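You operate a simulated robot arm through the tools that you are given. There is no shell and no other tool. Be economical: measure what you need, move in short steps, check, and stop when the job is done.

You are at the controls of a simulated robot arm. One attempt, no reset.

TASK
Check the pan's sugar for metal, then wipe and stow the bar.
Fine: lid off to the bench first; stir with the bar in the stand till filings show; push the bar into the red wiper, draw it out, stand it in the steel holder; leave the other bar, lid and pan alone.

Only the result counts: the job must be done as asked and must still hold three seconds after the hand-in. Knocking over, shifting, dropping, spilling or breaking anything else fails it. A push-on lid holds only when it is set on centred and level and pressed home; a screw cap is set on level and turned clockwise until tight.

THE ROBOT
A 7-joint arm with a two-finger parallel gripper, fixed in place. Base frame: the origin is at the foot of the arm, x ahead of it, y to its left, z up; the work surface is at about z = 876. Units: mm, degrees, N and s.
With the tool pointing down near the work surface it reaches from about 240 to 680 mm from the base axis. Its first joint turns from -66.0 to 66.0 degrees. Payload 2.4 kg.
The tool frame sits at the grasp point between the pads (the TCP): z along the fingers, y along the line on which they close. The tips reach 30 mm beyond it. Largest opening 94 mm; finger width 28, thickness 10; the body of the gripper, 50 by 96 mm, starts 55 mm behind the TCP.
Orientation is that of the tool frame in the base frame, as a unit quaternion [x, y, z, w]. With the fingers straight down and closing along the base's y, the tool's x points along the base's -x, its y along +y and its z along -z.

THE INTERFACE
- The arm moves only by the tool arm_command. Its arguments are lists of equal length, an entry for each row: "rotation": the turn, a rotation vector about the tool's x, y, z in units of 6 degrees (1.0 is 6 degrees), a list of three; "travel": the shift along the tool's x, y, z in units of 30 mm (1.0 is 30 mm), a list of three; "jaw": the closure in counts, from 0 (fully open) to 255 (shut). In form: {"rotation": [[rx, ry, rz], ...], "travel": [[dx, dy, dz], ...], "jaw": [jaw, ...]}. A call has 1 to 12 rows; each row shifts and turns the commanded pose from where the row before left it, along the tool's axes as they then stand. A call with a number of a shift or a turn outside -1 to 1 is refused whole. Each row takes 0.2 s and may step no farther than 50 mm and 8.6 degrees from the row before; otherwise, or with a gripper value out of range, the whole call is refused. Where a pose cannot be reached the arm comes as near as it can. A force on the tool above 40 N (or 10 N above the force at the start of the call, whichever is more), or a blocked arm, ends the call early, and 0.2 s more pass. The fingers move at their own pace (about 153 mm/s each) and stop on an object; they squeeze with about 32 N. The grip force told is the motor's: it shows also when the fingers shut on nothing. Time passes only in rows, and 0.2 s behind the last, so rows that do not move let the fingers close. It gives the time, the measured TCP pose, the force on the tool (base axes), the opening and the grip force at its end, in the units of the frame above (readings bear some noise).
- Cameras (640 x 400 px; columns grow to the right, rows downward): "scene" is fixed at [45.2, 474.8, 1458.7]; the picture's right is [-0.71, -0.70, 0.00], its down [-0.29, 0.29, -0.91] and it looks along [0.64, -0.65, -0.41] (base axes); focal length 275 px, centre (320, 200). "wrist" rides on the gripper at [-37, 0, -58] in the tool frame; the picture's right is [0.00, -1.00, 0.00], its down [0.97, 0.00, -0.24] and it looks along [0.24, 0.00, 0.97] (tool axes); focal length 218 px, centre (320, 200).
- get_image(camera): a new picture of that camera. No time passes.
- locate(camera, pixels): for up to 12 pixels [column, row] of the newest picture of that camera ("zoom" is the newest enlarged one), the place [x, y, z] in the base frame of the surface seen there, good to about 3 mm. No time passes.
- inspect(camera, box): a new picture of the part [left, top, right, bottom] of that camera's present view, enlarged. No time passes.
- job_done(): hands the job in; it is judged then, once.

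Keep the steps short. Do not move on a guess: measure, check each grasp and each placing, and mend mistakes. In all there are 80 turns and 38 pictures (those below and enlarged ones count). Leave the gripper open and the arm clear of the work at the hand-in unless told otherwise, and finish with a single line.

The tools are called after "Call:" as a command line: name --argument value ..., lists and objects as JSON in quotes. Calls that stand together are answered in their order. arm_command: Moves the arm, as the interface text tells. Its arguments: {"type":"object","properties":{"rotation":{"type":"array"},"travel":{"type":"array"},"jaw":{"type":"array"}},"required":["rotation","travel","jaw"]} The other tools are called the same way: get_image (camera) takes a picture; locate (camera, pixels) gives the place of the surface under pixels of a picture; inspect (camera, box) takes an enlarged picture of a part of a camera's view; job_done () hands the job in.

At the start:

```text
clock: 0.0
position: [448.6, 26.7, 1293.7]
tcp_rot: [-0.001, 1.0, 0.001, 0.0]
ft_force: [-0.5, -0.2, -1.1]
gripper_width: 93.9
grip_force: 0.0
```

scene: 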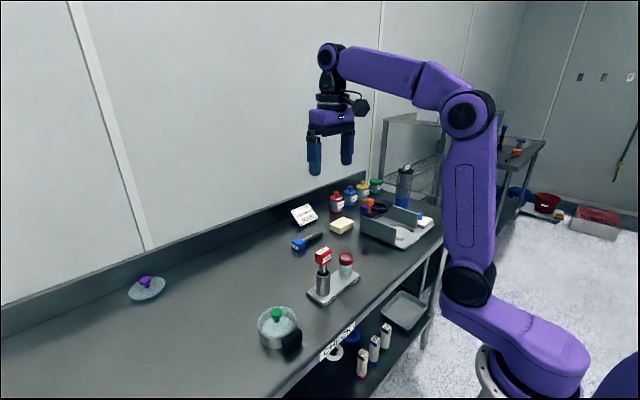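
wrist: 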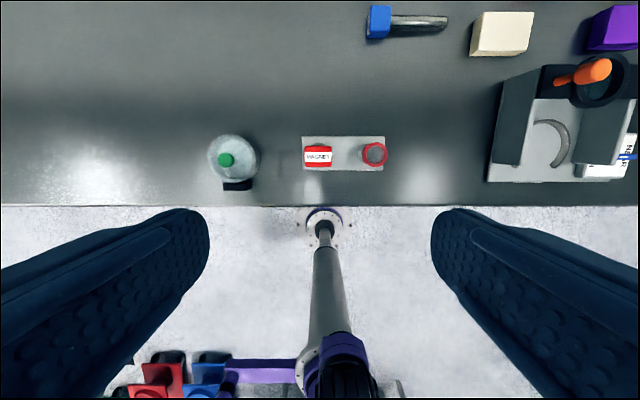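

I see the pan with a green-knobbed lid, a stand with a red "MAGNET" bar and a red-ringed cup, and more objects to the right. I'll enlarge these areas first.

Call:
inspect --camera "scene" --box '[240, 230, 380, 360]'

Call:
inspect --camera "scene" --box '[280, 160, 450, 260]'

Call:
inspect --camera "wrist" --box '[190, 100, 410, 220]'

```text
3.08 times, centred on (310, 295) of scene
```

zoom: 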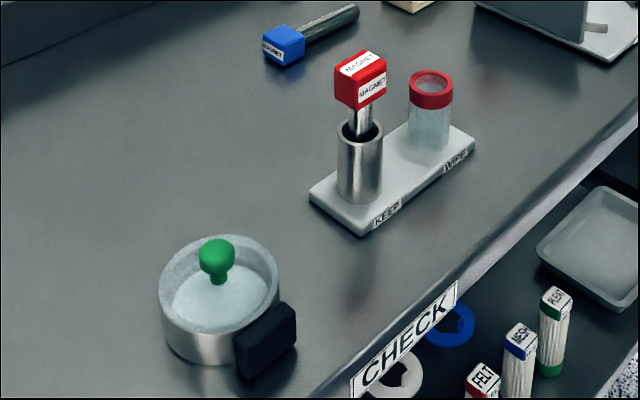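

```text
3.76 times, centred on (365, 210) of scene
```

zoom: 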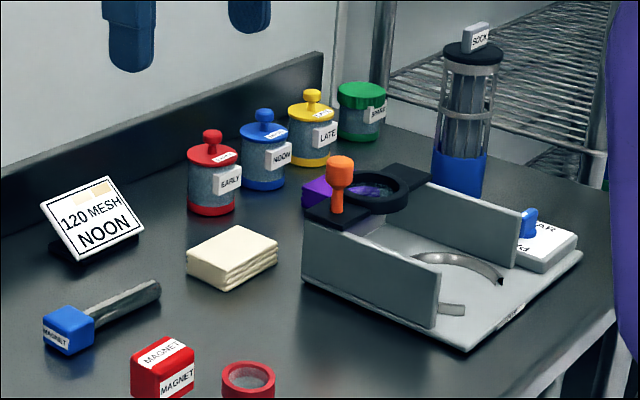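

```text
2.91 times, centred on (300, 160) of wrist
```

zoom: 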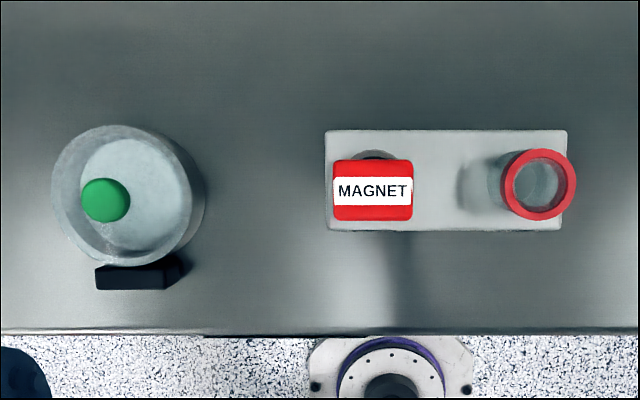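

Next I'll measure the pan, lid knob, bar, holder and wiper. The pixels are from the wrist zoom, which is the newest.

Call:
locate --camera "zoom" --pixels '[[104, 200], [75, 150], [150, 215], [128, 130], [60, 200], [372, 190], [337, 190], [410, 190], [538, 150], [512, 190], [568, 190], [538, 185]]'

Call:
locate --camera "scene" --pixels '[[277, 314], [268, 330], [295, 325], [262, 315], [297, 325], [291, 345], [323, 256], [323, 270], [346, 258], [150, 283], [320, 299], [285, 320]]'

Call:
inspect --camera "scene" --box '[250, 295, 310, 355]'

```text
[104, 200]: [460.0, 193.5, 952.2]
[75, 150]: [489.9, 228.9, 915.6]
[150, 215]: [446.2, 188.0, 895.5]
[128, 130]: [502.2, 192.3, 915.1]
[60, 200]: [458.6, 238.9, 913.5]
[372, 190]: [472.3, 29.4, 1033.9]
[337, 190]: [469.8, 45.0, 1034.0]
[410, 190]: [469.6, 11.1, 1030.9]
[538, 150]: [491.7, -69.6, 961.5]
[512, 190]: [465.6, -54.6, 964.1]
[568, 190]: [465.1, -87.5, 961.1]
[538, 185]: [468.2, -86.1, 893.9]
```

```text
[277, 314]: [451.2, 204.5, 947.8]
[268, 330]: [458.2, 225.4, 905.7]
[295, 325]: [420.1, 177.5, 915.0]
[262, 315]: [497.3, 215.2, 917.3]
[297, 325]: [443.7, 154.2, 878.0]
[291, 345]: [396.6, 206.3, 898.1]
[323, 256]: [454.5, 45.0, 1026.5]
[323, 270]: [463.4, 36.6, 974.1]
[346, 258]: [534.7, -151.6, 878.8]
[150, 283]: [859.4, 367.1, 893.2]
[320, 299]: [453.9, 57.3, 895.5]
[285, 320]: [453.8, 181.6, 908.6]
```

```text
6.67 times, centred on (280, 325) of scene
```

zoom: 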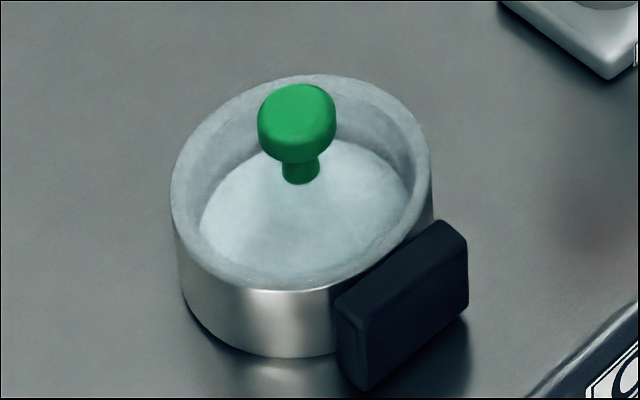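

The pan's centre is about (460, 194), with its rim at z≈915. The green knob's top is at z≈952. The bar is at (470, 29) and the wiper at (467, -71). I'll go above the knob and look again.

Call:
arm_command --rotation '[[0, 0, 0], [0, 0, 0], [0, 0, 0], [0, 0, 0], [0, 0, 0], [0, 0, 0], [0, 0, 0], [0, 0, 0], [0, 0, 0], [0, 0, 0]]' --travel '[[-0.04, 0.62, 0.9], [-0.04, 0.62, 0.9], [-0.04, 0.62, 0.9], [-0.04, 0.62, 0.9], [-0.04, 0.62, 0.9], [-0.04, 0.62, 0.9], [-0.04, 0.62, 0.9], [-0.04, 0.62, 0.9], [-0.04, 0.62, 0.9], [0, 0, 0]]' --jaw '[0, 0, 0, 0, 0, 0, 0, 0, 0, 0]'

Call:
get_image --camera "wrist"

```text
clock: 2.2
position: [457.5, 194.2, 1052.1]
tcp_rot: [0.0, 1.0, 0.0, 0.0]
ft_force: [-0.4, 0.3, 0.9]
gripper_width: 94.0
grip_force: 0.0
```

```text
31 pictures are left
```

wrist: 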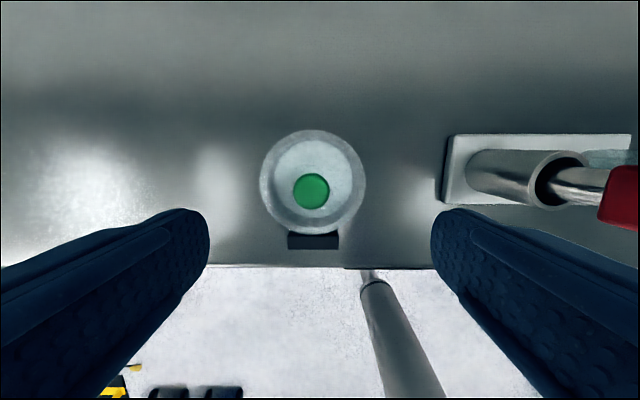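

Now I'll measure the knob and rim from this closer view.

Call:
locate --camera "wrist" --pixels '[[311, 190], [296, 190], [327, 190], [311, 176], [311, 206], [264, 183], [361, 183], [312, 133], [312, 228], [345, 165], [278, 241], [313, 245]]'

Call:
locate --camera "wrist" --pixels '[[450, 140], [450, 198], [538, 178], [562, 155], [560, 205], [200, 100], [200, 180], [240, 262], [320, 60], [312, 238], [330, 180], [312, 165]]'

```text
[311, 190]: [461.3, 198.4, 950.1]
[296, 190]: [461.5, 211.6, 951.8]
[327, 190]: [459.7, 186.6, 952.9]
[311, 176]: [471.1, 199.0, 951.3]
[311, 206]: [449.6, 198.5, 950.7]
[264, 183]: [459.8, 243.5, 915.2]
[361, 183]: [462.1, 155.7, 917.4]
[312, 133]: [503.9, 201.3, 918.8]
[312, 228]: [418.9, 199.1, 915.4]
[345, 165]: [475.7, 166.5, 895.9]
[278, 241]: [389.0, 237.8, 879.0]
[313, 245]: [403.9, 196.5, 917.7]
```

```text
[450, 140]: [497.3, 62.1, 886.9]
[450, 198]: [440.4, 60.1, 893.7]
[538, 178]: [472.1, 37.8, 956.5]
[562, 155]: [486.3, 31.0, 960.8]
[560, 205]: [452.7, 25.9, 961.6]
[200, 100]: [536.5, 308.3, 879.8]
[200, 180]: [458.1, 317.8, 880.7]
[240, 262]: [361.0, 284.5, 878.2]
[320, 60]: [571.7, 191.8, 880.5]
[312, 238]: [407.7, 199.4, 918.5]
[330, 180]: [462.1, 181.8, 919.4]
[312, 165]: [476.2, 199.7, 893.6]
```

The knob is centred at (461, 199), about 25 mm wide, with its top at z≈951. The lid plate is at about 917. I'll descend to z≈951 so the tips stay above the plate, then close.

Call:
arm_command --rotation '[[0, 0, 0], [0, 0, 0], [0, 0, 0], [0, 0, 0], [0, 0, 0], [0, 0, 0], [0, 0, 0]]' --travel '[[-0.11, 0.15, 0.84], [0, 0, 0.84], [0, 0, 0.84], [0, 0, 0.84], [0, 0, 0], [0, 0, 0], [0, 0, 0]]' --jaw '[0, 0, 0, 0, 0, 255, 255]'

```text
clock: 3.8
position: [462.0, 200.3, 949.8]
tcp_rot: [0.0, 1.0, 0.0, 0.0]
ft_force: [0.3, 0.0, 0.7]
gripper_width: 92.3
grip_force: 32.2
```

The fingers have only begun to close (92 mm), so I'll give them time.

Call:
arm_command --rotation '[[0, 0, 0], [0, 0, 0], [0, 0, 0]]' --travel '[[0, 0, 0], [0, 0, 0], [0, 0, 0]]' --jaw '[255, 255, 255]'

Call:
get_image --camera "wrist"

```text
clock: 4.6
position: [462.5, 199.9, 949.6]
tcp_rot: [0.0, 1.0, 0.0, 0.0]
ft_force: [-0.4, 0.6, 0.0]
gripper_width: 92.2
grip_force: 31.7
```

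```text
30 pictures are left
```

wrist: 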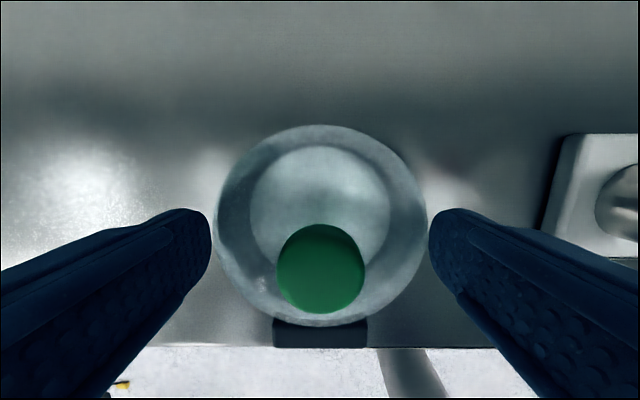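

The fingers stopped at 92 mm. That means the tips are on the lid's edge, so the lid reaches above z=920. I'll open, rise 8 mm and close on the knob itself.

Call:
arm_command --rotation '[[0, 0, 0], [0, 0, 0], [0, 0, 0], [0, 0, 0], [0, 0, 0], [0, 0, 0], [0, 0, 0]]' --travel '[[0, 0, 0], [0, 0, 0], [0, -0.03, -0.28], [0, 0, 0], [0, 0, 0], [0, 0, 0], [0, 0, 0]]' --jaw '[0, 0, 0, 0, 255, 255, 255]'

Call:
get_image --camera "wrist"

```text
clock: 6.2
position: [461.2, 198.1, 958.9]
tcp_rot: [0.0, 1.0, 0.0, 0.0]
ft_force: [-0.4, 0.3, 0.9]
gripper_width: 26.6
grip_force: 31.9
```

```text
29 pictures are left
```

wrist: 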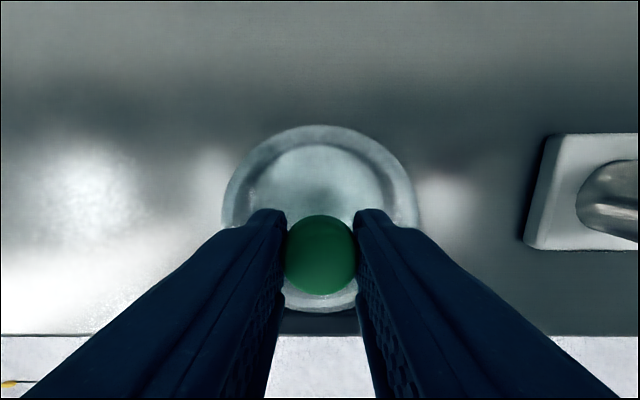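

The knob is gripped at 26.6 mm. I'll lift slowly, straight up, and watch the force.

Call:
arm_command --rotation '[[0, 0, 0], [0, 0, 0], [0, 0, 0], [0, 0, 0], [0, 0, 0]]' --travel '[[0, 0, -0.15], [0, 0, -0.3], [0, 0, -0.6], [0, 0, -0.6], [0, 0, 0]]' --jaw '[255, 255, 255, 255, 255]'

Call:
inspect --camera "scene" --box '[220, 240, 340, 360]'

```text
clock: 7.4
position: [462.3, 198.8, 1006.9]
tcp_rot: [0.0, 1.0, 0.001, 0.0]
ft_force: [0.1, -0.9, -0.2]
gripper_width: 26.7
grip_force: 32.0
```

```text
3.33 times, centred on (280, 300) of scene
```

zoom: 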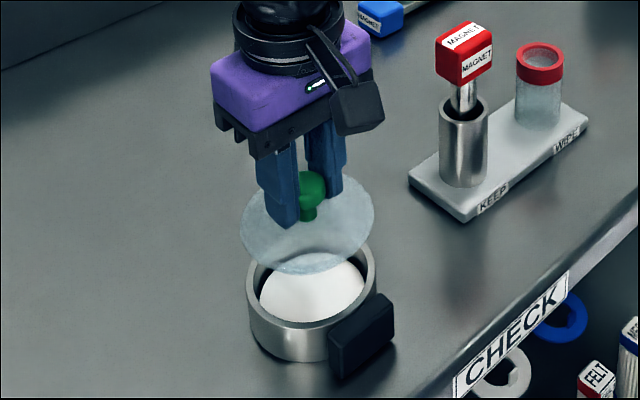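

The lid is free and the pan didn't move. I'll carry the lid 120 mm further back, to about (582, 199), and lower it to just above the bench.

Call:
arm_command --rotation '[[0, 0, 0], [0, 0, 0], [0, 0, 0], [0, 0, 0], [0, 0, 0], [0, 0, 0], [0, 0, 0], [0, 0, 0]]' --travel '[[-1, 0, 0], [-1, 0, 0], [-1, 0, 0], [-1, 0, 0], [0, 0, 0.9], [0, 0, 0.9], [0, 0, 0.77], [0, 0, 0]]' --jaw '[255, 255, 255, 255, 255, 255, 255, 255]'

Call:
inspect --camera "scene" --box '[200, 210, 320, 350]'

```text
clock: 9.2
position: [581.4, 198.2, 931.9]
tcp_rot: [-0.001, 1.0, 0.0, 0.001]
ft_force: [-6.3, -2.1, 21.8]
gripper_width: 26.5
grip_force: 31.9
```

```text
2.86 times, centred on (260, 280) of scene
```

zoom: 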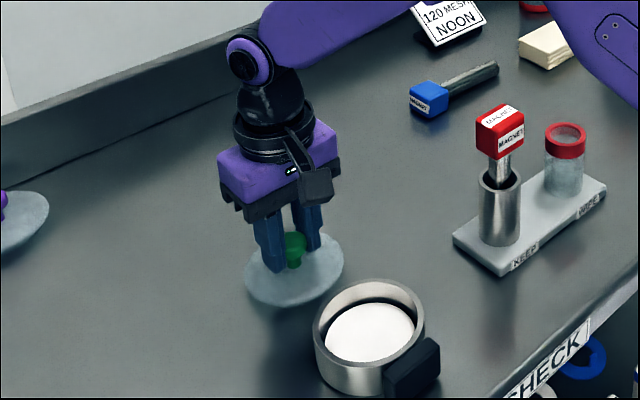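

There's a 22 N push at z=932, so the lid is already on the bench. I'll ease up 4 mm to relieve it, then open and rise.

Call:
arm_command --rotation '[[0, 0, 0], [0, 0, 0], [0, 0, 0], [0, 0, 0], [0, 0, 0], [0, 0, 0], [0, 0, 0]]' --travel '[[0, 0, -0.12], [0, 0, 0], [0, 0, 0], [0, 0, 0], [0, 0, -0.9], [0, 0, -0.9], [0, 0, -0.9]]' --jaw '[255, 255, 0, 0, 0, 0, 0]'

Call:
inspect --camera "scene" --box '[200, 210, 380, 350]'

```text
clock: 10.8
position: [582.7, 200.2, 1014.9]
tcp_rot: [0.0, 1.0, 0.0, 0.001]
ft_force: [0.8, 0.8, 0.0]
gripper_width: 94.0
grip_force: 0.1
```

```text
2.86 times, centred on (290, 280) of scene
```

zoom: 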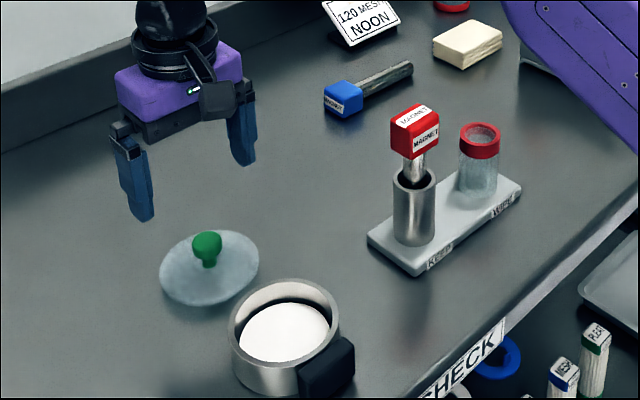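

The lid rests flat on the bench and the pan is open. Next I'll go high over the bar in the stand.

Call:
arm_command --rotation '[[0, 0, 0], [0, 0, 0], [0, 0, 0], [0, 0, 0], [0, 0, 0], [0, 0, 0], [0, 0, 0], [0, 0, 0], [0, 0, 0], [0, 0, 0]]' --travel '[[0, 0, -0.95], [0, 0, -0.95], [0, 0, -0.95], [0.63, -0.95, -0.4], [0.63, -0.95, -0.4], [0.63, -0.95, 0], [0.63, -0.95, 0], [0.63, -0.95, 0], [0.63, -0.95, 0], [0, 0, 0]]' --jaw '[0, 0, 0, 0, 0, 0, 0, 0, 0, 0]'

Call:
get_image --camera "wrist"

```text
clock: 13.0
position: [467.4, 27.0, 1124.4]
tcp_rot: [0.0, 1.0, 0.0, 0.0]
ft_force: [-0.4, 0.4, 0.1]
gripper_width: 93.8
grip_force: 0.0
```

```text
25 pictures are left
```

wrist: 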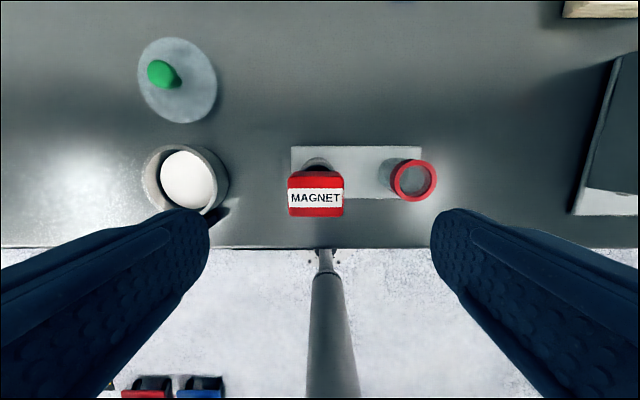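

I'll measure the bar's head edges, the wiper ring and the holder.

Call:
locate --camera "wrist" --pixels '[[291, 196], [342, 196], [316, 180], [316, 206], [316, 175], [413, 161], [413, 199], [393, 180], [434, 180], [295, 150], [418, 150], [170, 180]]'

Call:
inspect --camera "scene" --box '[295, 230, 375, 310]'

```text
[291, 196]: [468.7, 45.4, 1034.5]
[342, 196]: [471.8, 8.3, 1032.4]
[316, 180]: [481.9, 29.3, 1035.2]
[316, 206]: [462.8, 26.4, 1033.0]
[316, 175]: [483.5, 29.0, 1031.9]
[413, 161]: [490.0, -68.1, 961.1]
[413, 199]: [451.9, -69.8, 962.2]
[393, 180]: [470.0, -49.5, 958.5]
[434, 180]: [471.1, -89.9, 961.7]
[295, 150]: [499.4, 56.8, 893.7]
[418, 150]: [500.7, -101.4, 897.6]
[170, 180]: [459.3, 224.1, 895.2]
```

```text
5.00 times, centred on (335, 270) of scene
```

zoom: 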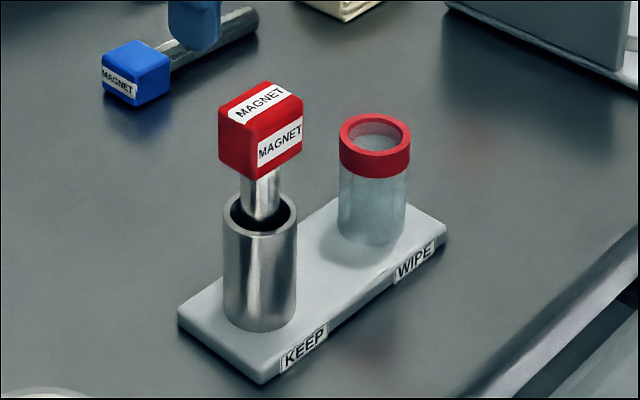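

The bar's head is centred at (470, 28) and about 38 mm wide in y, spanning z≈1003–1034. I'll descend to z=1017 and close.

Call:
arm_command --rotation '[[0, 0, 0], [0, 0, 0], [0, 0, 0], [0, 0, 0], [0, 0, 0], [0, 0, 0], [0, 0, 0], [0, 0, 0]]' --travel '[[-0.09, 0.02, 0.9], [0, 0, 0.9], [0, 0, 0.9], [0, 0, 0.87], [0, 0, 0], [0, 0, 0], [0, 0, 0], [0, 0, 0]]' --jaw '[0, 0, 0, 0, 0, 255, 255, 255]'

Call:
get_image --camera "wrist"

```text
clock: 14.8
position: [472.4, 25.0, 1017.2]
tcp_rot: [0.0, 1.0, -0.001, 0.0]
ft_force: [0.3, 0.2, 0.1]
gripper_width: 44.4
grip_force: 31.6
```

```text
23 pictures are left
```

wrist: 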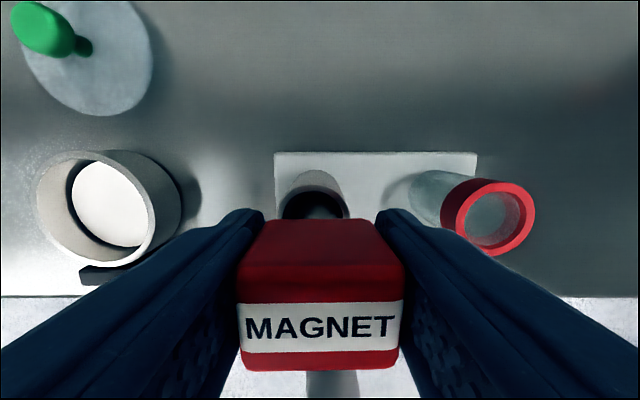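

The bar is gripped at 44.4 mm. I'll lift it 90 mm straight up and find the tip.

Call:
arm_command --rotation '[[0, 0, 0], [0, 0, 0], [0, 0, 0], [0, 0, 0], [0, 0, 0]]' --travel '[[0, 0, -0.4], [0, 0, -0.8], [0, 0, -0.9], [0, 0, -0.9], [0, 0, 0]]' --jaw '[255, 255, 255, 255, 255]'

Call:
inspect --camera "scene" --box '[285, 200, 385, 310]'

```text
clock: 16.0
position: [469.6, 27.4, 1106.8]
tcp_rot: [0.0, 1.0, 0.0, 0.001]
ft_force: [0.0, -0.9, -2.9]
gripper_width: 44.0
grip_force: 32.0
```

```text
3.64 times, centred on (335, 255) of scene
```

zoom: 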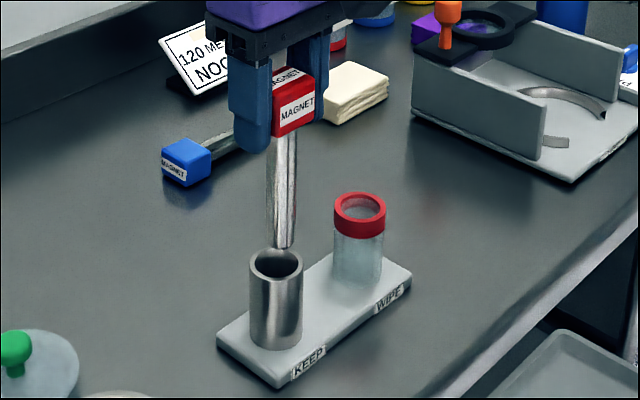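

Call:
locate --camera "zoom" --pixels '[[284, 241], [284, 225], [284, 150], [285, 131], [272, 200], [294, 200], [262, 262], [297, 270], [277, 252], [361, 197], [360, 225], [358, 208]]'

```text
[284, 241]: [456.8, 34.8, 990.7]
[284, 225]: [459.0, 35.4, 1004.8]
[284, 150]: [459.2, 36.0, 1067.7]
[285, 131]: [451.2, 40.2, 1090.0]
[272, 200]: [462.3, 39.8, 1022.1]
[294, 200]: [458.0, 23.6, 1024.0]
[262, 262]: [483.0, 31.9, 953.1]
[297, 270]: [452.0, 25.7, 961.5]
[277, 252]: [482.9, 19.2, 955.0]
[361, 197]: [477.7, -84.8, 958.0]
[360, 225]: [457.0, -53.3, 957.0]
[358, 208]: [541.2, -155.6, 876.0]
```

The tip sits about 121 mm below the TCP, at z≈986 now. Sugar is at ~895 and the pan floor at about 880. I'll carry the bar over the pan's centre at (462, 199) and lower it until the tip is just above the sugar.

Call:
arm_command --rotation '[[0, 0, 0], [0, 0, 0], [0, 0, 0], [0, 0, 0], [0, 0, 0], [0, 0, 0], [0, 0, 0], [0, 0, 0], [0, 0, 0], [0, 0, 0]]' --travel '[[0.04, 0.95, 0], [0.04, 0.95, 0], [0.04, 0.95, 0], [0.04, 0.95, 0], [0.04, 0.95, 0], [0.04, 0.97, 0], [0, 0, 0.8], [0, 0, 0.8], [0, 0, 0.9], [0, 0, 0]]' --jaw '[255, 255, 255, 255, 255, 255, 255, 255, 255, 255]'

Call:
inspect --camera "scene" --box '[230, 240, 330, 360]'

```text
clock: 18.2
position: [463.2, 199.3, 1030.7]
tcp_rot: [0.002, 1.0, 0.0, 0.0]
ft_force: [0.8, 0.0, -3.3]
gripper_width: 44.3
grip_force: 32.4
```

```text
3.33 times, centred on (280, 300) of scene
```

zoom: 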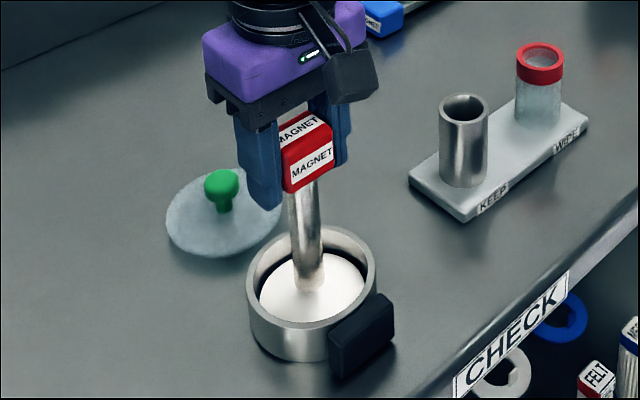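

The tip is at about z=910, centred over the sugar. I'll dip it 23 mm, to about 888, and stir one gentle circle of 18 mm radius.

Call:
arm_command --rotation '[[0, 0, 0], [0, 0, 0], [0, 0, 0], [0, 0, 0], [0, 0, 0], [0, 0, 0], [0, 0, 0], [0, 0, 0], [0, 0, 0], [0, 0, 0], [0, 0, 0], [0, 0, 0]]' --travel '[[0, 0, 0.4], [0, 0, 0.35], [-0.6, 0, 0], [0.18, 0.42, 0], [0.42, 0.18, 0], [0.42, -0.18, 0], [0.18, -0.42, 0], [-0.18, -0.42, 0], [-0.42, -0.18, 0], [-0.42, 0.18, 0], [-0.18, 0.42, 0], [0.6, 0, 0]]' --jaw '[255, 255, 255, 255, 255, 255, 255, 255, 255, 255, 255, 255]'

Call:
inspect --camera "scene" --box '[230, 240, 330, 360]'

```text
clock: 20.8
position: [465.1, 200.5, 1009.5]
tcp_rot: [0.001, 1.0, 0.0, 0.0]
ft_force: [0.8, 0.1, -2.8]
gripper_width: 44.0
grip_force: 32.1
```

```text
3.33 times, centred on (280, 300) of scene
```

zoom: 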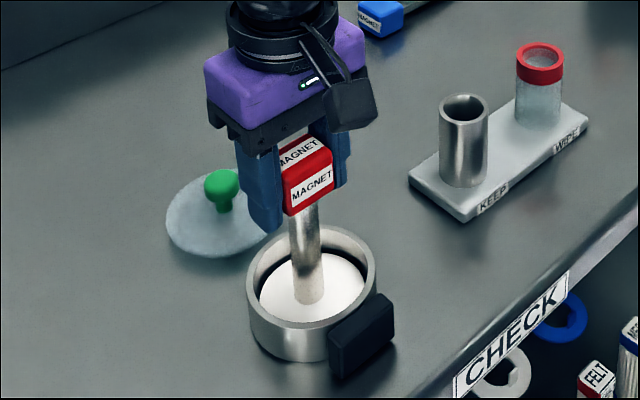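

The force stayed low and nothing spilled. No filings show yet with the tip buried. I'll stir another circle 3 mm deeper.

Call:
arm_command --rotation '[[0, 0, 0], [0, 0, 0], [0, 0, 0], [0, 0, 0], [0, 0, 0], [0, 0, 0], [0, 0, 0], [0, 0, 0], [0, 0, 0], [0, 0, 0], [0, 0, 0], [0, 0, 0]]' --travel '[[0, 0, 0.1], [-0.6, 0, 0], [0.18, 0.42, 0], [0.42, 0.18, 0], [0.42, -0.18, 0], [0.18, -0.42, 0], [-0.18, -0.42, 0], [-0.42, -0.18, 0], [-0.42, 0.18, 0], [-0.18, 0.42, 0], [0.6, 0, 0], [0, 0, 0]]' --jaw '[255, 255, 255, 255, 255, 255, 255, 255, 255, 255, 255, 255]'

Call:
arm_command --rotation '[[0, 0, 0], [0, 0, 0], [0, 0, 0], [0, 0, 0]]' --travel '[[0, 0, -0.4], [0, 0, -0.5], [0, 0, -0.6], [0, 0, 0]]' --jaw '[255, 255, 255, 255]'

Call:
inspect --camera "scene" --box '[255, 270, 305, 340]'

```text
clock: 23.4
position: [463.2, 200.2, 1008.9]
tcp_rot: [0.001, 1.0, 0.0, 0.0]
ft_force: [0.0, -0.1, -3.1]
gripper_width: 44.3
grip_force: 31.9
```

```text
clock: 24.4
position: [464.5, 199.5, 1052.8]
tcp_rot: [0.0, 1.0, -0.001, 0.001]
ft_force: [0.6, 0.5, -3.1]
gripper_width: 44.1
grip_force: 32.4
```

```text
5.71 times, centred on (280, 305) of scene
```

zoom: 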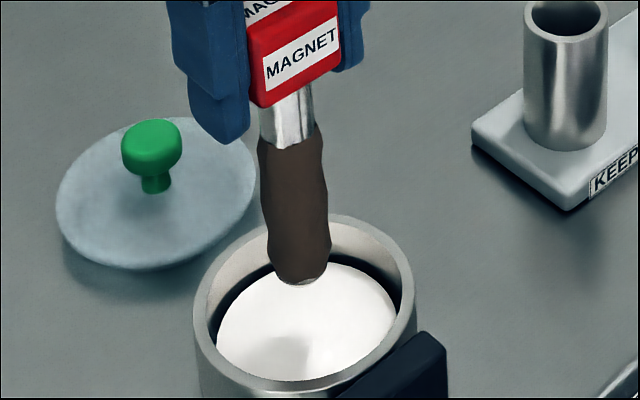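

Filings show: the rod now wears a brown coat. I'll lift clear to z≈1112 and carry the bar above the wiper at (470, -70).

Call:
arm_command --rotation '[[0, 0, 0], [0, 0, 0], [0, 0, 0], [0, 0, 0], [0, 0, 0], [0, 0, 0], [0, 0, 0], [0, 0, 0], [0, 0, 0], [0, 0, 0], [0, 0, 0], [0, 0, 0]]' --travel '[[0, 0, -1], [0, 0, -1], [-0.02, -0.9, 0], [-0.02, -0.9, 0], [-0.02, -0.9, 0], [-0.02, -0.9, 0], [-0.02, -0.9, 0], [-0.02, -0.9, 0], [-0.02, -0.9, 0], [-0.02, -0.9, 0], [-0.02, -0.9, 0], [-0.02, -0.9, 0]]' --jaw '[255, 255, 255, 255, 255, 255, 255, 255, 255, 255, 255, 255]'

Call:
inspect --camera "scene" --box '[305, 200, 385, 300]'

Call:
get_image --camera "wrist"

```text
clock: 27.0
position: [473.1, -73.0, 1112.3]
tcp_rot: [0.0, 1.0, 0.0, 0.0]
ft_force: [0.5, 0.1, -2.6]
gripper_width: 44.2
grip_force: 31.8
```

```text
4.00 times, centred on (345, 250) of scene
```

zoom: 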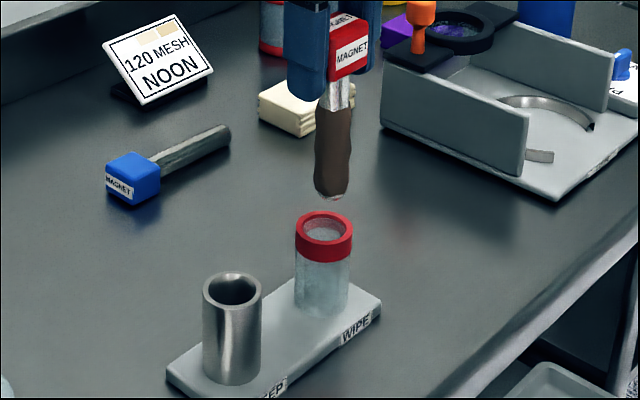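

```text
17 pictures are left
```

wrist: 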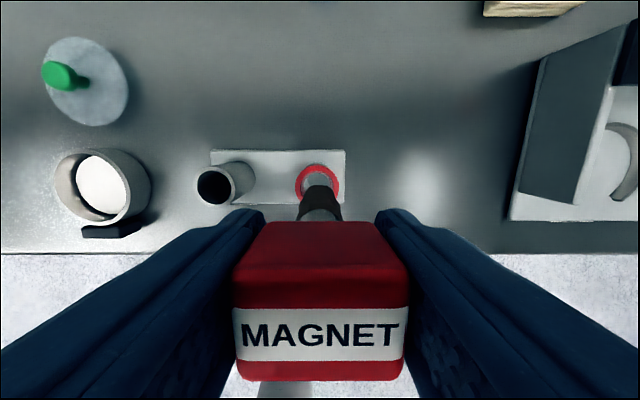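

Now I'll measure the ring and the rod so I can centre it.

Call:
locate --camera "wrist" --pixels '[[298, 182], [336, 182], [317, 166], [310, 176], [320, 190], [304, 214], [335, 214], [200, 188], [232, 188], [213, 171], [213, 202]]'

Call:
locate --camera "zoom" --pixels '[[331, 195], [331, 180], [316, 180], [346, 180], [337, 97], [298, 228], [351, 232], [324, 214], [322, 242], [204, 290], [260, 295], [240, 272]]'

```text
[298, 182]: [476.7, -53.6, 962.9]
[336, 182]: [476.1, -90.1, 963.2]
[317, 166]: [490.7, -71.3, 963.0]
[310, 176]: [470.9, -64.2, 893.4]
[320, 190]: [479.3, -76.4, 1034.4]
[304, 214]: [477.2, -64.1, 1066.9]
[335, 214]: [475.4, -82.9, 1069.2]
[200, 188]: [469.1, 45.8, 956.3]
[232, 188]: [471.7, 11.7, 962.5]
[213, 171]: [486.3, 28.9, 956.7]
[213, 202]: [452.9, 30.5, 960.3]
```

```text
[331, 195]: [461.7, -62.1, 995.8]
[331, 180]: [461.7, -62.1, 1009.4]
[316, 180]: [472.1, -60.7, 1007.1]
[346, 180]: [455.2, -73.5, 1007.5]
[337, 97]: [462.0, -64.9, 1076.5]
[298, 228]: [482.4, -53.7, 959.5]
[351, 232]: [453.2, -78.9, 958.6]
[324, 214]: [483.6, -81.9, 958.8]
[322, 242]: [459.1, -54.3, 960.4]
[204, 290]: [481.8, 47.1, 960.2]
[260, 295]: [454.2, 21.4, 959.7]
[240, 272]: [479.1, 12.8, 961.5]
```

The ring's centre is about (471, -70.5), and the rod is within 2 mm of it. I'll nudge 1.5 mm in +x and lower gently into the ring.

Call:
arm_command --rotation '[[0, 0, 0], [0, 0, 0], [0, 0, 0], [0, 0, 0], [0, 0, 0], [0, 0, 0], [0, 0, 0]]' --travel '[[-0.05, 0.02, 0], [0, 0, 0.5], [0, 0, 0.4], [0, 0, 0.3], [0, 0, 0.3], [0, 0, 0.3], [0, 0, 0]]' --jaw '[255, 255, 255, 255, 255, 255, 255]'

Call:
inspect --camera "scene" --box '[315, 220, 375, 300]'

```text
clock: 28.6
position: [472.4, -70.8, 1060.0]
tcp_rot: [0.0, 1.0, 0.001, 0.0]
ft_force: [4.0, -1.3, -0.8]
gripper_width: 44.2
grip_force: 31.8
```

```text
5.00 times, centred on (345, 260) of scene
```

zoom: 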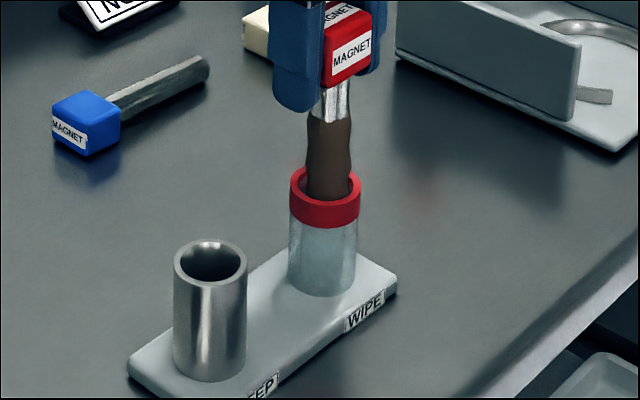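

The rod is in the ring. A 4 N side force in +x says it leans on the ring's near side, so I'll shift 2 mm in +x and continue down in small steps.

Call:
arm_command --rotation '[[0, 0, 0], [0, 0, 0], [0, 0, 0], [0, 0, 0], [0, 0, 0]]' --travel '[[-0.07, -0.02, 0], [0, 0, 0.2], [0, 0, 0.25], [0, 0, 0.25], [0, 0, 0]]' --jaw '[255, 255, 255, 255, 255]'

```text
clock: 29.8
position: [473.6, -70.1, 1036.7]
tcp_rot: [0.0, 1.0, 0.0, 0.0]
ft_force: [-0.1, 0.5, -2.7]
gripper_width: 44.2
grip_force: 32.0
```

The side force is gone and the rod goes in freely, with the tip at about z=916. I'll push on toward the wiper's floor, to about TCP 1019.

Call:
arm_command --rotation '[[0, 0, 0], [0, 0, 0], [0, 0, 0], [0, 0, 0], [0, 0, 0]]' --travel '[[0, 0, 0.2], [0, 0, 0.2], [0, 0, 0.12], [0, 0, 0.08], [0, 0, 0]]' --jaw '[255, 255, 255, 255, 255]'

Call:
inspect --camera "scene" --box '[315, 220, 375, 300]'

```text
clock: 31.0
position: [473.8, -69.3, 1018.4]
tcp_rot: [0.0, 1.0, 0.0, -0.001]
ft_force: [-0.6, 0.6, -1.7]
gripper_width: 44.4
grip_force: 32.3
```

```text
5.00 times, centred on (345, 260) of scene
```

zoom: 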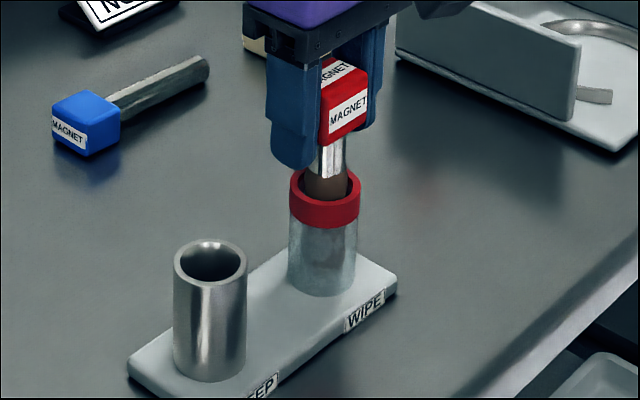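

The tube's contents look bright and the coat top is at the ring. I'll ease down a few millimetres more, to the floor, watching the force.

Call:
arm_command --rotation '[[0, 0, 0], [0, 0, 0], [0, 0, 0], [0, 0, 0]]' --travel '[[0, 0, 0.06], [0, 0, 0.05], [0, 0, 0.04], [0, 0, 0]]' --jaw '[255, 255, 255, 255]'

```text
clock: 32.0
position: [474.9, -72.3, 1015.5]
tcp_rot: [0.0, 1.0, -0.001, -0.001]
ft_force: [-3.4, 2.3, 7.2]
gripper_width: 44.1
grip_force: 32.2
```

The rod is on the floor (+7 N). I'll draw it straight up and out, until the tip clears the ring.

Call:
arm_command --rotation '[[0, 0, 0], [0, 0, 0], [0, 0, 0], [0, 0, 0], [0, 0, 0], [0, 0, 0], [0, 0, 0]]' --travel '[[0, 0, -0.3], [0, 0, -0.5], [0, 0, -0.5], [0, 0, -0.5], [0, 0, -0.7], [0, 0, -0.75], [0, 0, 0]]' --jaw '[255, 255, 255, 255, 255, 255, 255]'

Call:
inspect --camera "scene" --box '[305, 200, 385, 300]'

```text
clock: 33.6
position: [475.0, -70.1, 1112.1]
tcp_rot: [0.0, 1.0, 0.0, 0.0]
ft_force: [-0.6, 0.8, -2.5]
gripper_width: 44.2
grip_force: 31.9
```

```text
4.00 times, centred on (345, 250) of scene
```

zoom: 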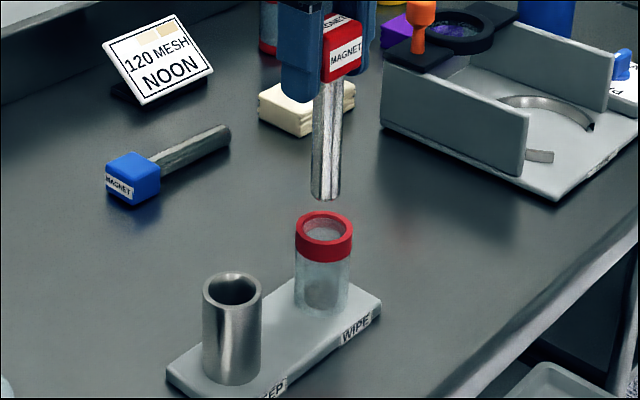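

The rod came out clean and bright. Next I'll carry it 99 mm in +y over the steel holder at (470, 28), then lower it partway.

Call:
arm_command --rotation '[[0, 0, 0], [0, 0, 0], [0, 0, 0], [0, 0, 0], [0, 0, 0], [0, 0, 0], [0, 0, 0], [0, 0, 0], [0, 0, 0]]' --travel '[[0.02, 0.82, 0], [0.02, 0.82, 0], [0.02, 0.83, 0], [0, 0.83, 0], [0, 0, 0], [0, 0, 0.5], [0, 0, 0.4], [0, 0, 0.4], [0, 0, 0]]' --jaw '[255, 255, 255, 255, 255, 255, 255, 255, 255]'

Call:
inspect --camera "scene" --box '[285, 220, 365, 310]'

```text
clock: 35.6
position: [471.6, 28.7, 1070.9]
tcp_rot: [0.0, 1.0, 0.0, 0.0]
ft_force: [-1.0, -0.5, -3.1]
gripper_width: 44.1
grip_force: 31.7
```

```text
4.44 times, centred on (325, 265) of scene
```

zoom: 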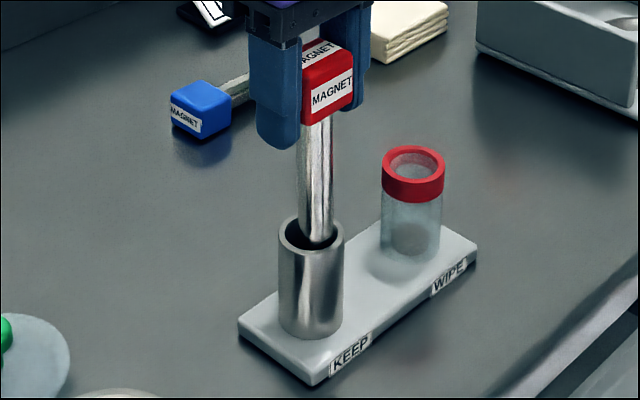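

The tip has entered the holder's mouth with no side force. It sits a touch right of centre (316 vs 311 px), so I'll nudge +1.5 mm in x and lower on.

Call:
arm_command --rotation '[[0, 0, 0], [0, 0, 0], [0, 0, 0], [0, 0, 0], [0, 0, 0], [0, 0, 0]]' --travel '[[-0.05, 0.02, 0], [0, 0, 0.35], [0, 0, 0.35], [0, 0, 0.4], [0, 0, 0.4], [0, 0, 0]]' --jaw '[255, 255, 255, 255, 255, 255]'

```text
clock: 37.0
position: [472.6, 30.7, 1027.6]
tcp_rot: [0.0, 1.0, 0.0, 0.0]
ft_force: [0.2, -1.1, -3.5]
gripper_width: 44.2
grip_force: 31.4
```

It's going in freely. I'll do the last 12 mm in small steps, until it rests on the floor.

Call:
arm_command --rotation '[[0, 0, 0], [0, 0, 0], [0, 0, 0], [0, 0, 0], [0, 0, 0]]' --travel '[[0, 0, 0.16], [0, 0, 0.1], [0, 0, 0.06], [0, 0, 0.05], [0, 0, 0]]' --jaw '[255, 255, 255, 255, 255]'

```text
clock: 38.2
position: [471.9, 29.1, 1018.6]
tcp_rot: [0.0, 1.0, 0.0, 0.0]
ft_force: [0.4, 0.2, -3.2]
gripper_width: 44.2
grip_force: 32.1
```

Call:
arm_command --rotation '[[0, 0, 0], [0, 0, 0], [0, 0, 0], [0, 0, 0]]' --travel '[[0, 0, 0.05], [0, 0, 0.03], [0, 0, 0], [0, 0, 0]]' --jaw '[255, 255, 255, 255]'

```text
clock: 39.2
position: [474.0, 28.6, 1015.4]
tcp_rot: [0.0, 1.0, 0.001, -0.001]
ft_force: [-3.6, -0.9, 11.0]
gripper_width: 44.4
grip_force: 31.5
```

The bar is seated on the holder's floor (+11 N). I'll ease off 1 mm, open the fingers and rise clear.

Call:
arm_command --rotation '[[0, 0, 0], [0, 0, 0], [0, 0, 0], [0, 0, 0], [0, 0, 0], [0, 0, 0], [0, 0, 0], [0, 0, 0], [0, 0, 0]]' --travel '[[0, 0, -0.04], [0, 0, 0], [0, 0, 0], [0, 0, 0], [0, 0, -0.5], [0, 0, -0.9], [0, 0, -1], [0, 0, -1], [0, 0, -1]]' --jaw '[255, 0, 0, 0, 0, 0, 0, 0, 0]'

Call:
get_image --camera "scene"

Call:
inspect --camera "scene" --box '[220, 220, 380, 360]'

```text
clock: 41.2
position: [472.8, 29.6, 1147.5]
tcp_rot: [0.001, 1.0, 0.0, 0.0]
ft_force: [0.0, -0.8, 0.7]
gripper_width: 94.1
grip_force: 0.1
```

```text
12 pictures are left
```

scene: 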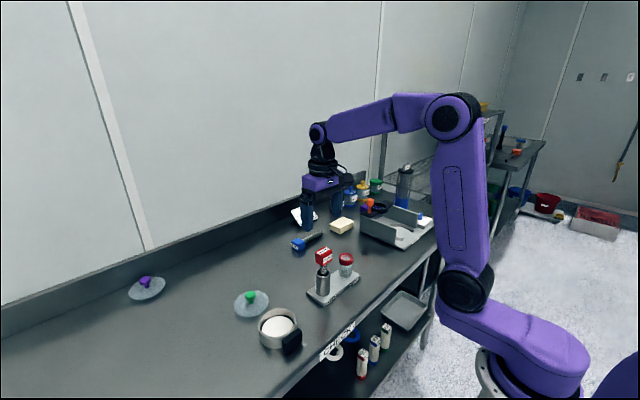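

```text
2.86 times, centred on (300, 290) of scene
```

zoom: 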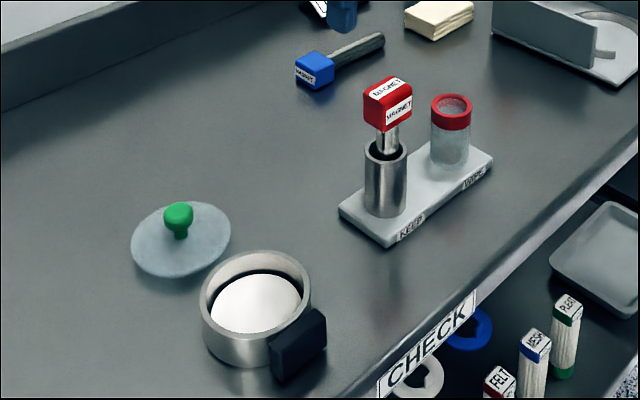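

The bar stands in the steel holder and filings are left in the wiper. The lid is on the bench, and the pan and the blue bar haven't moved. The gripper is open and high, so I'm handing in.

Call:
job_done

```text
The job is handed in.
```

The sugar has metal in it: filings coated the bar after stirring, and it is now wiped clean and standing in the steel holder, with the lid left on the bench.
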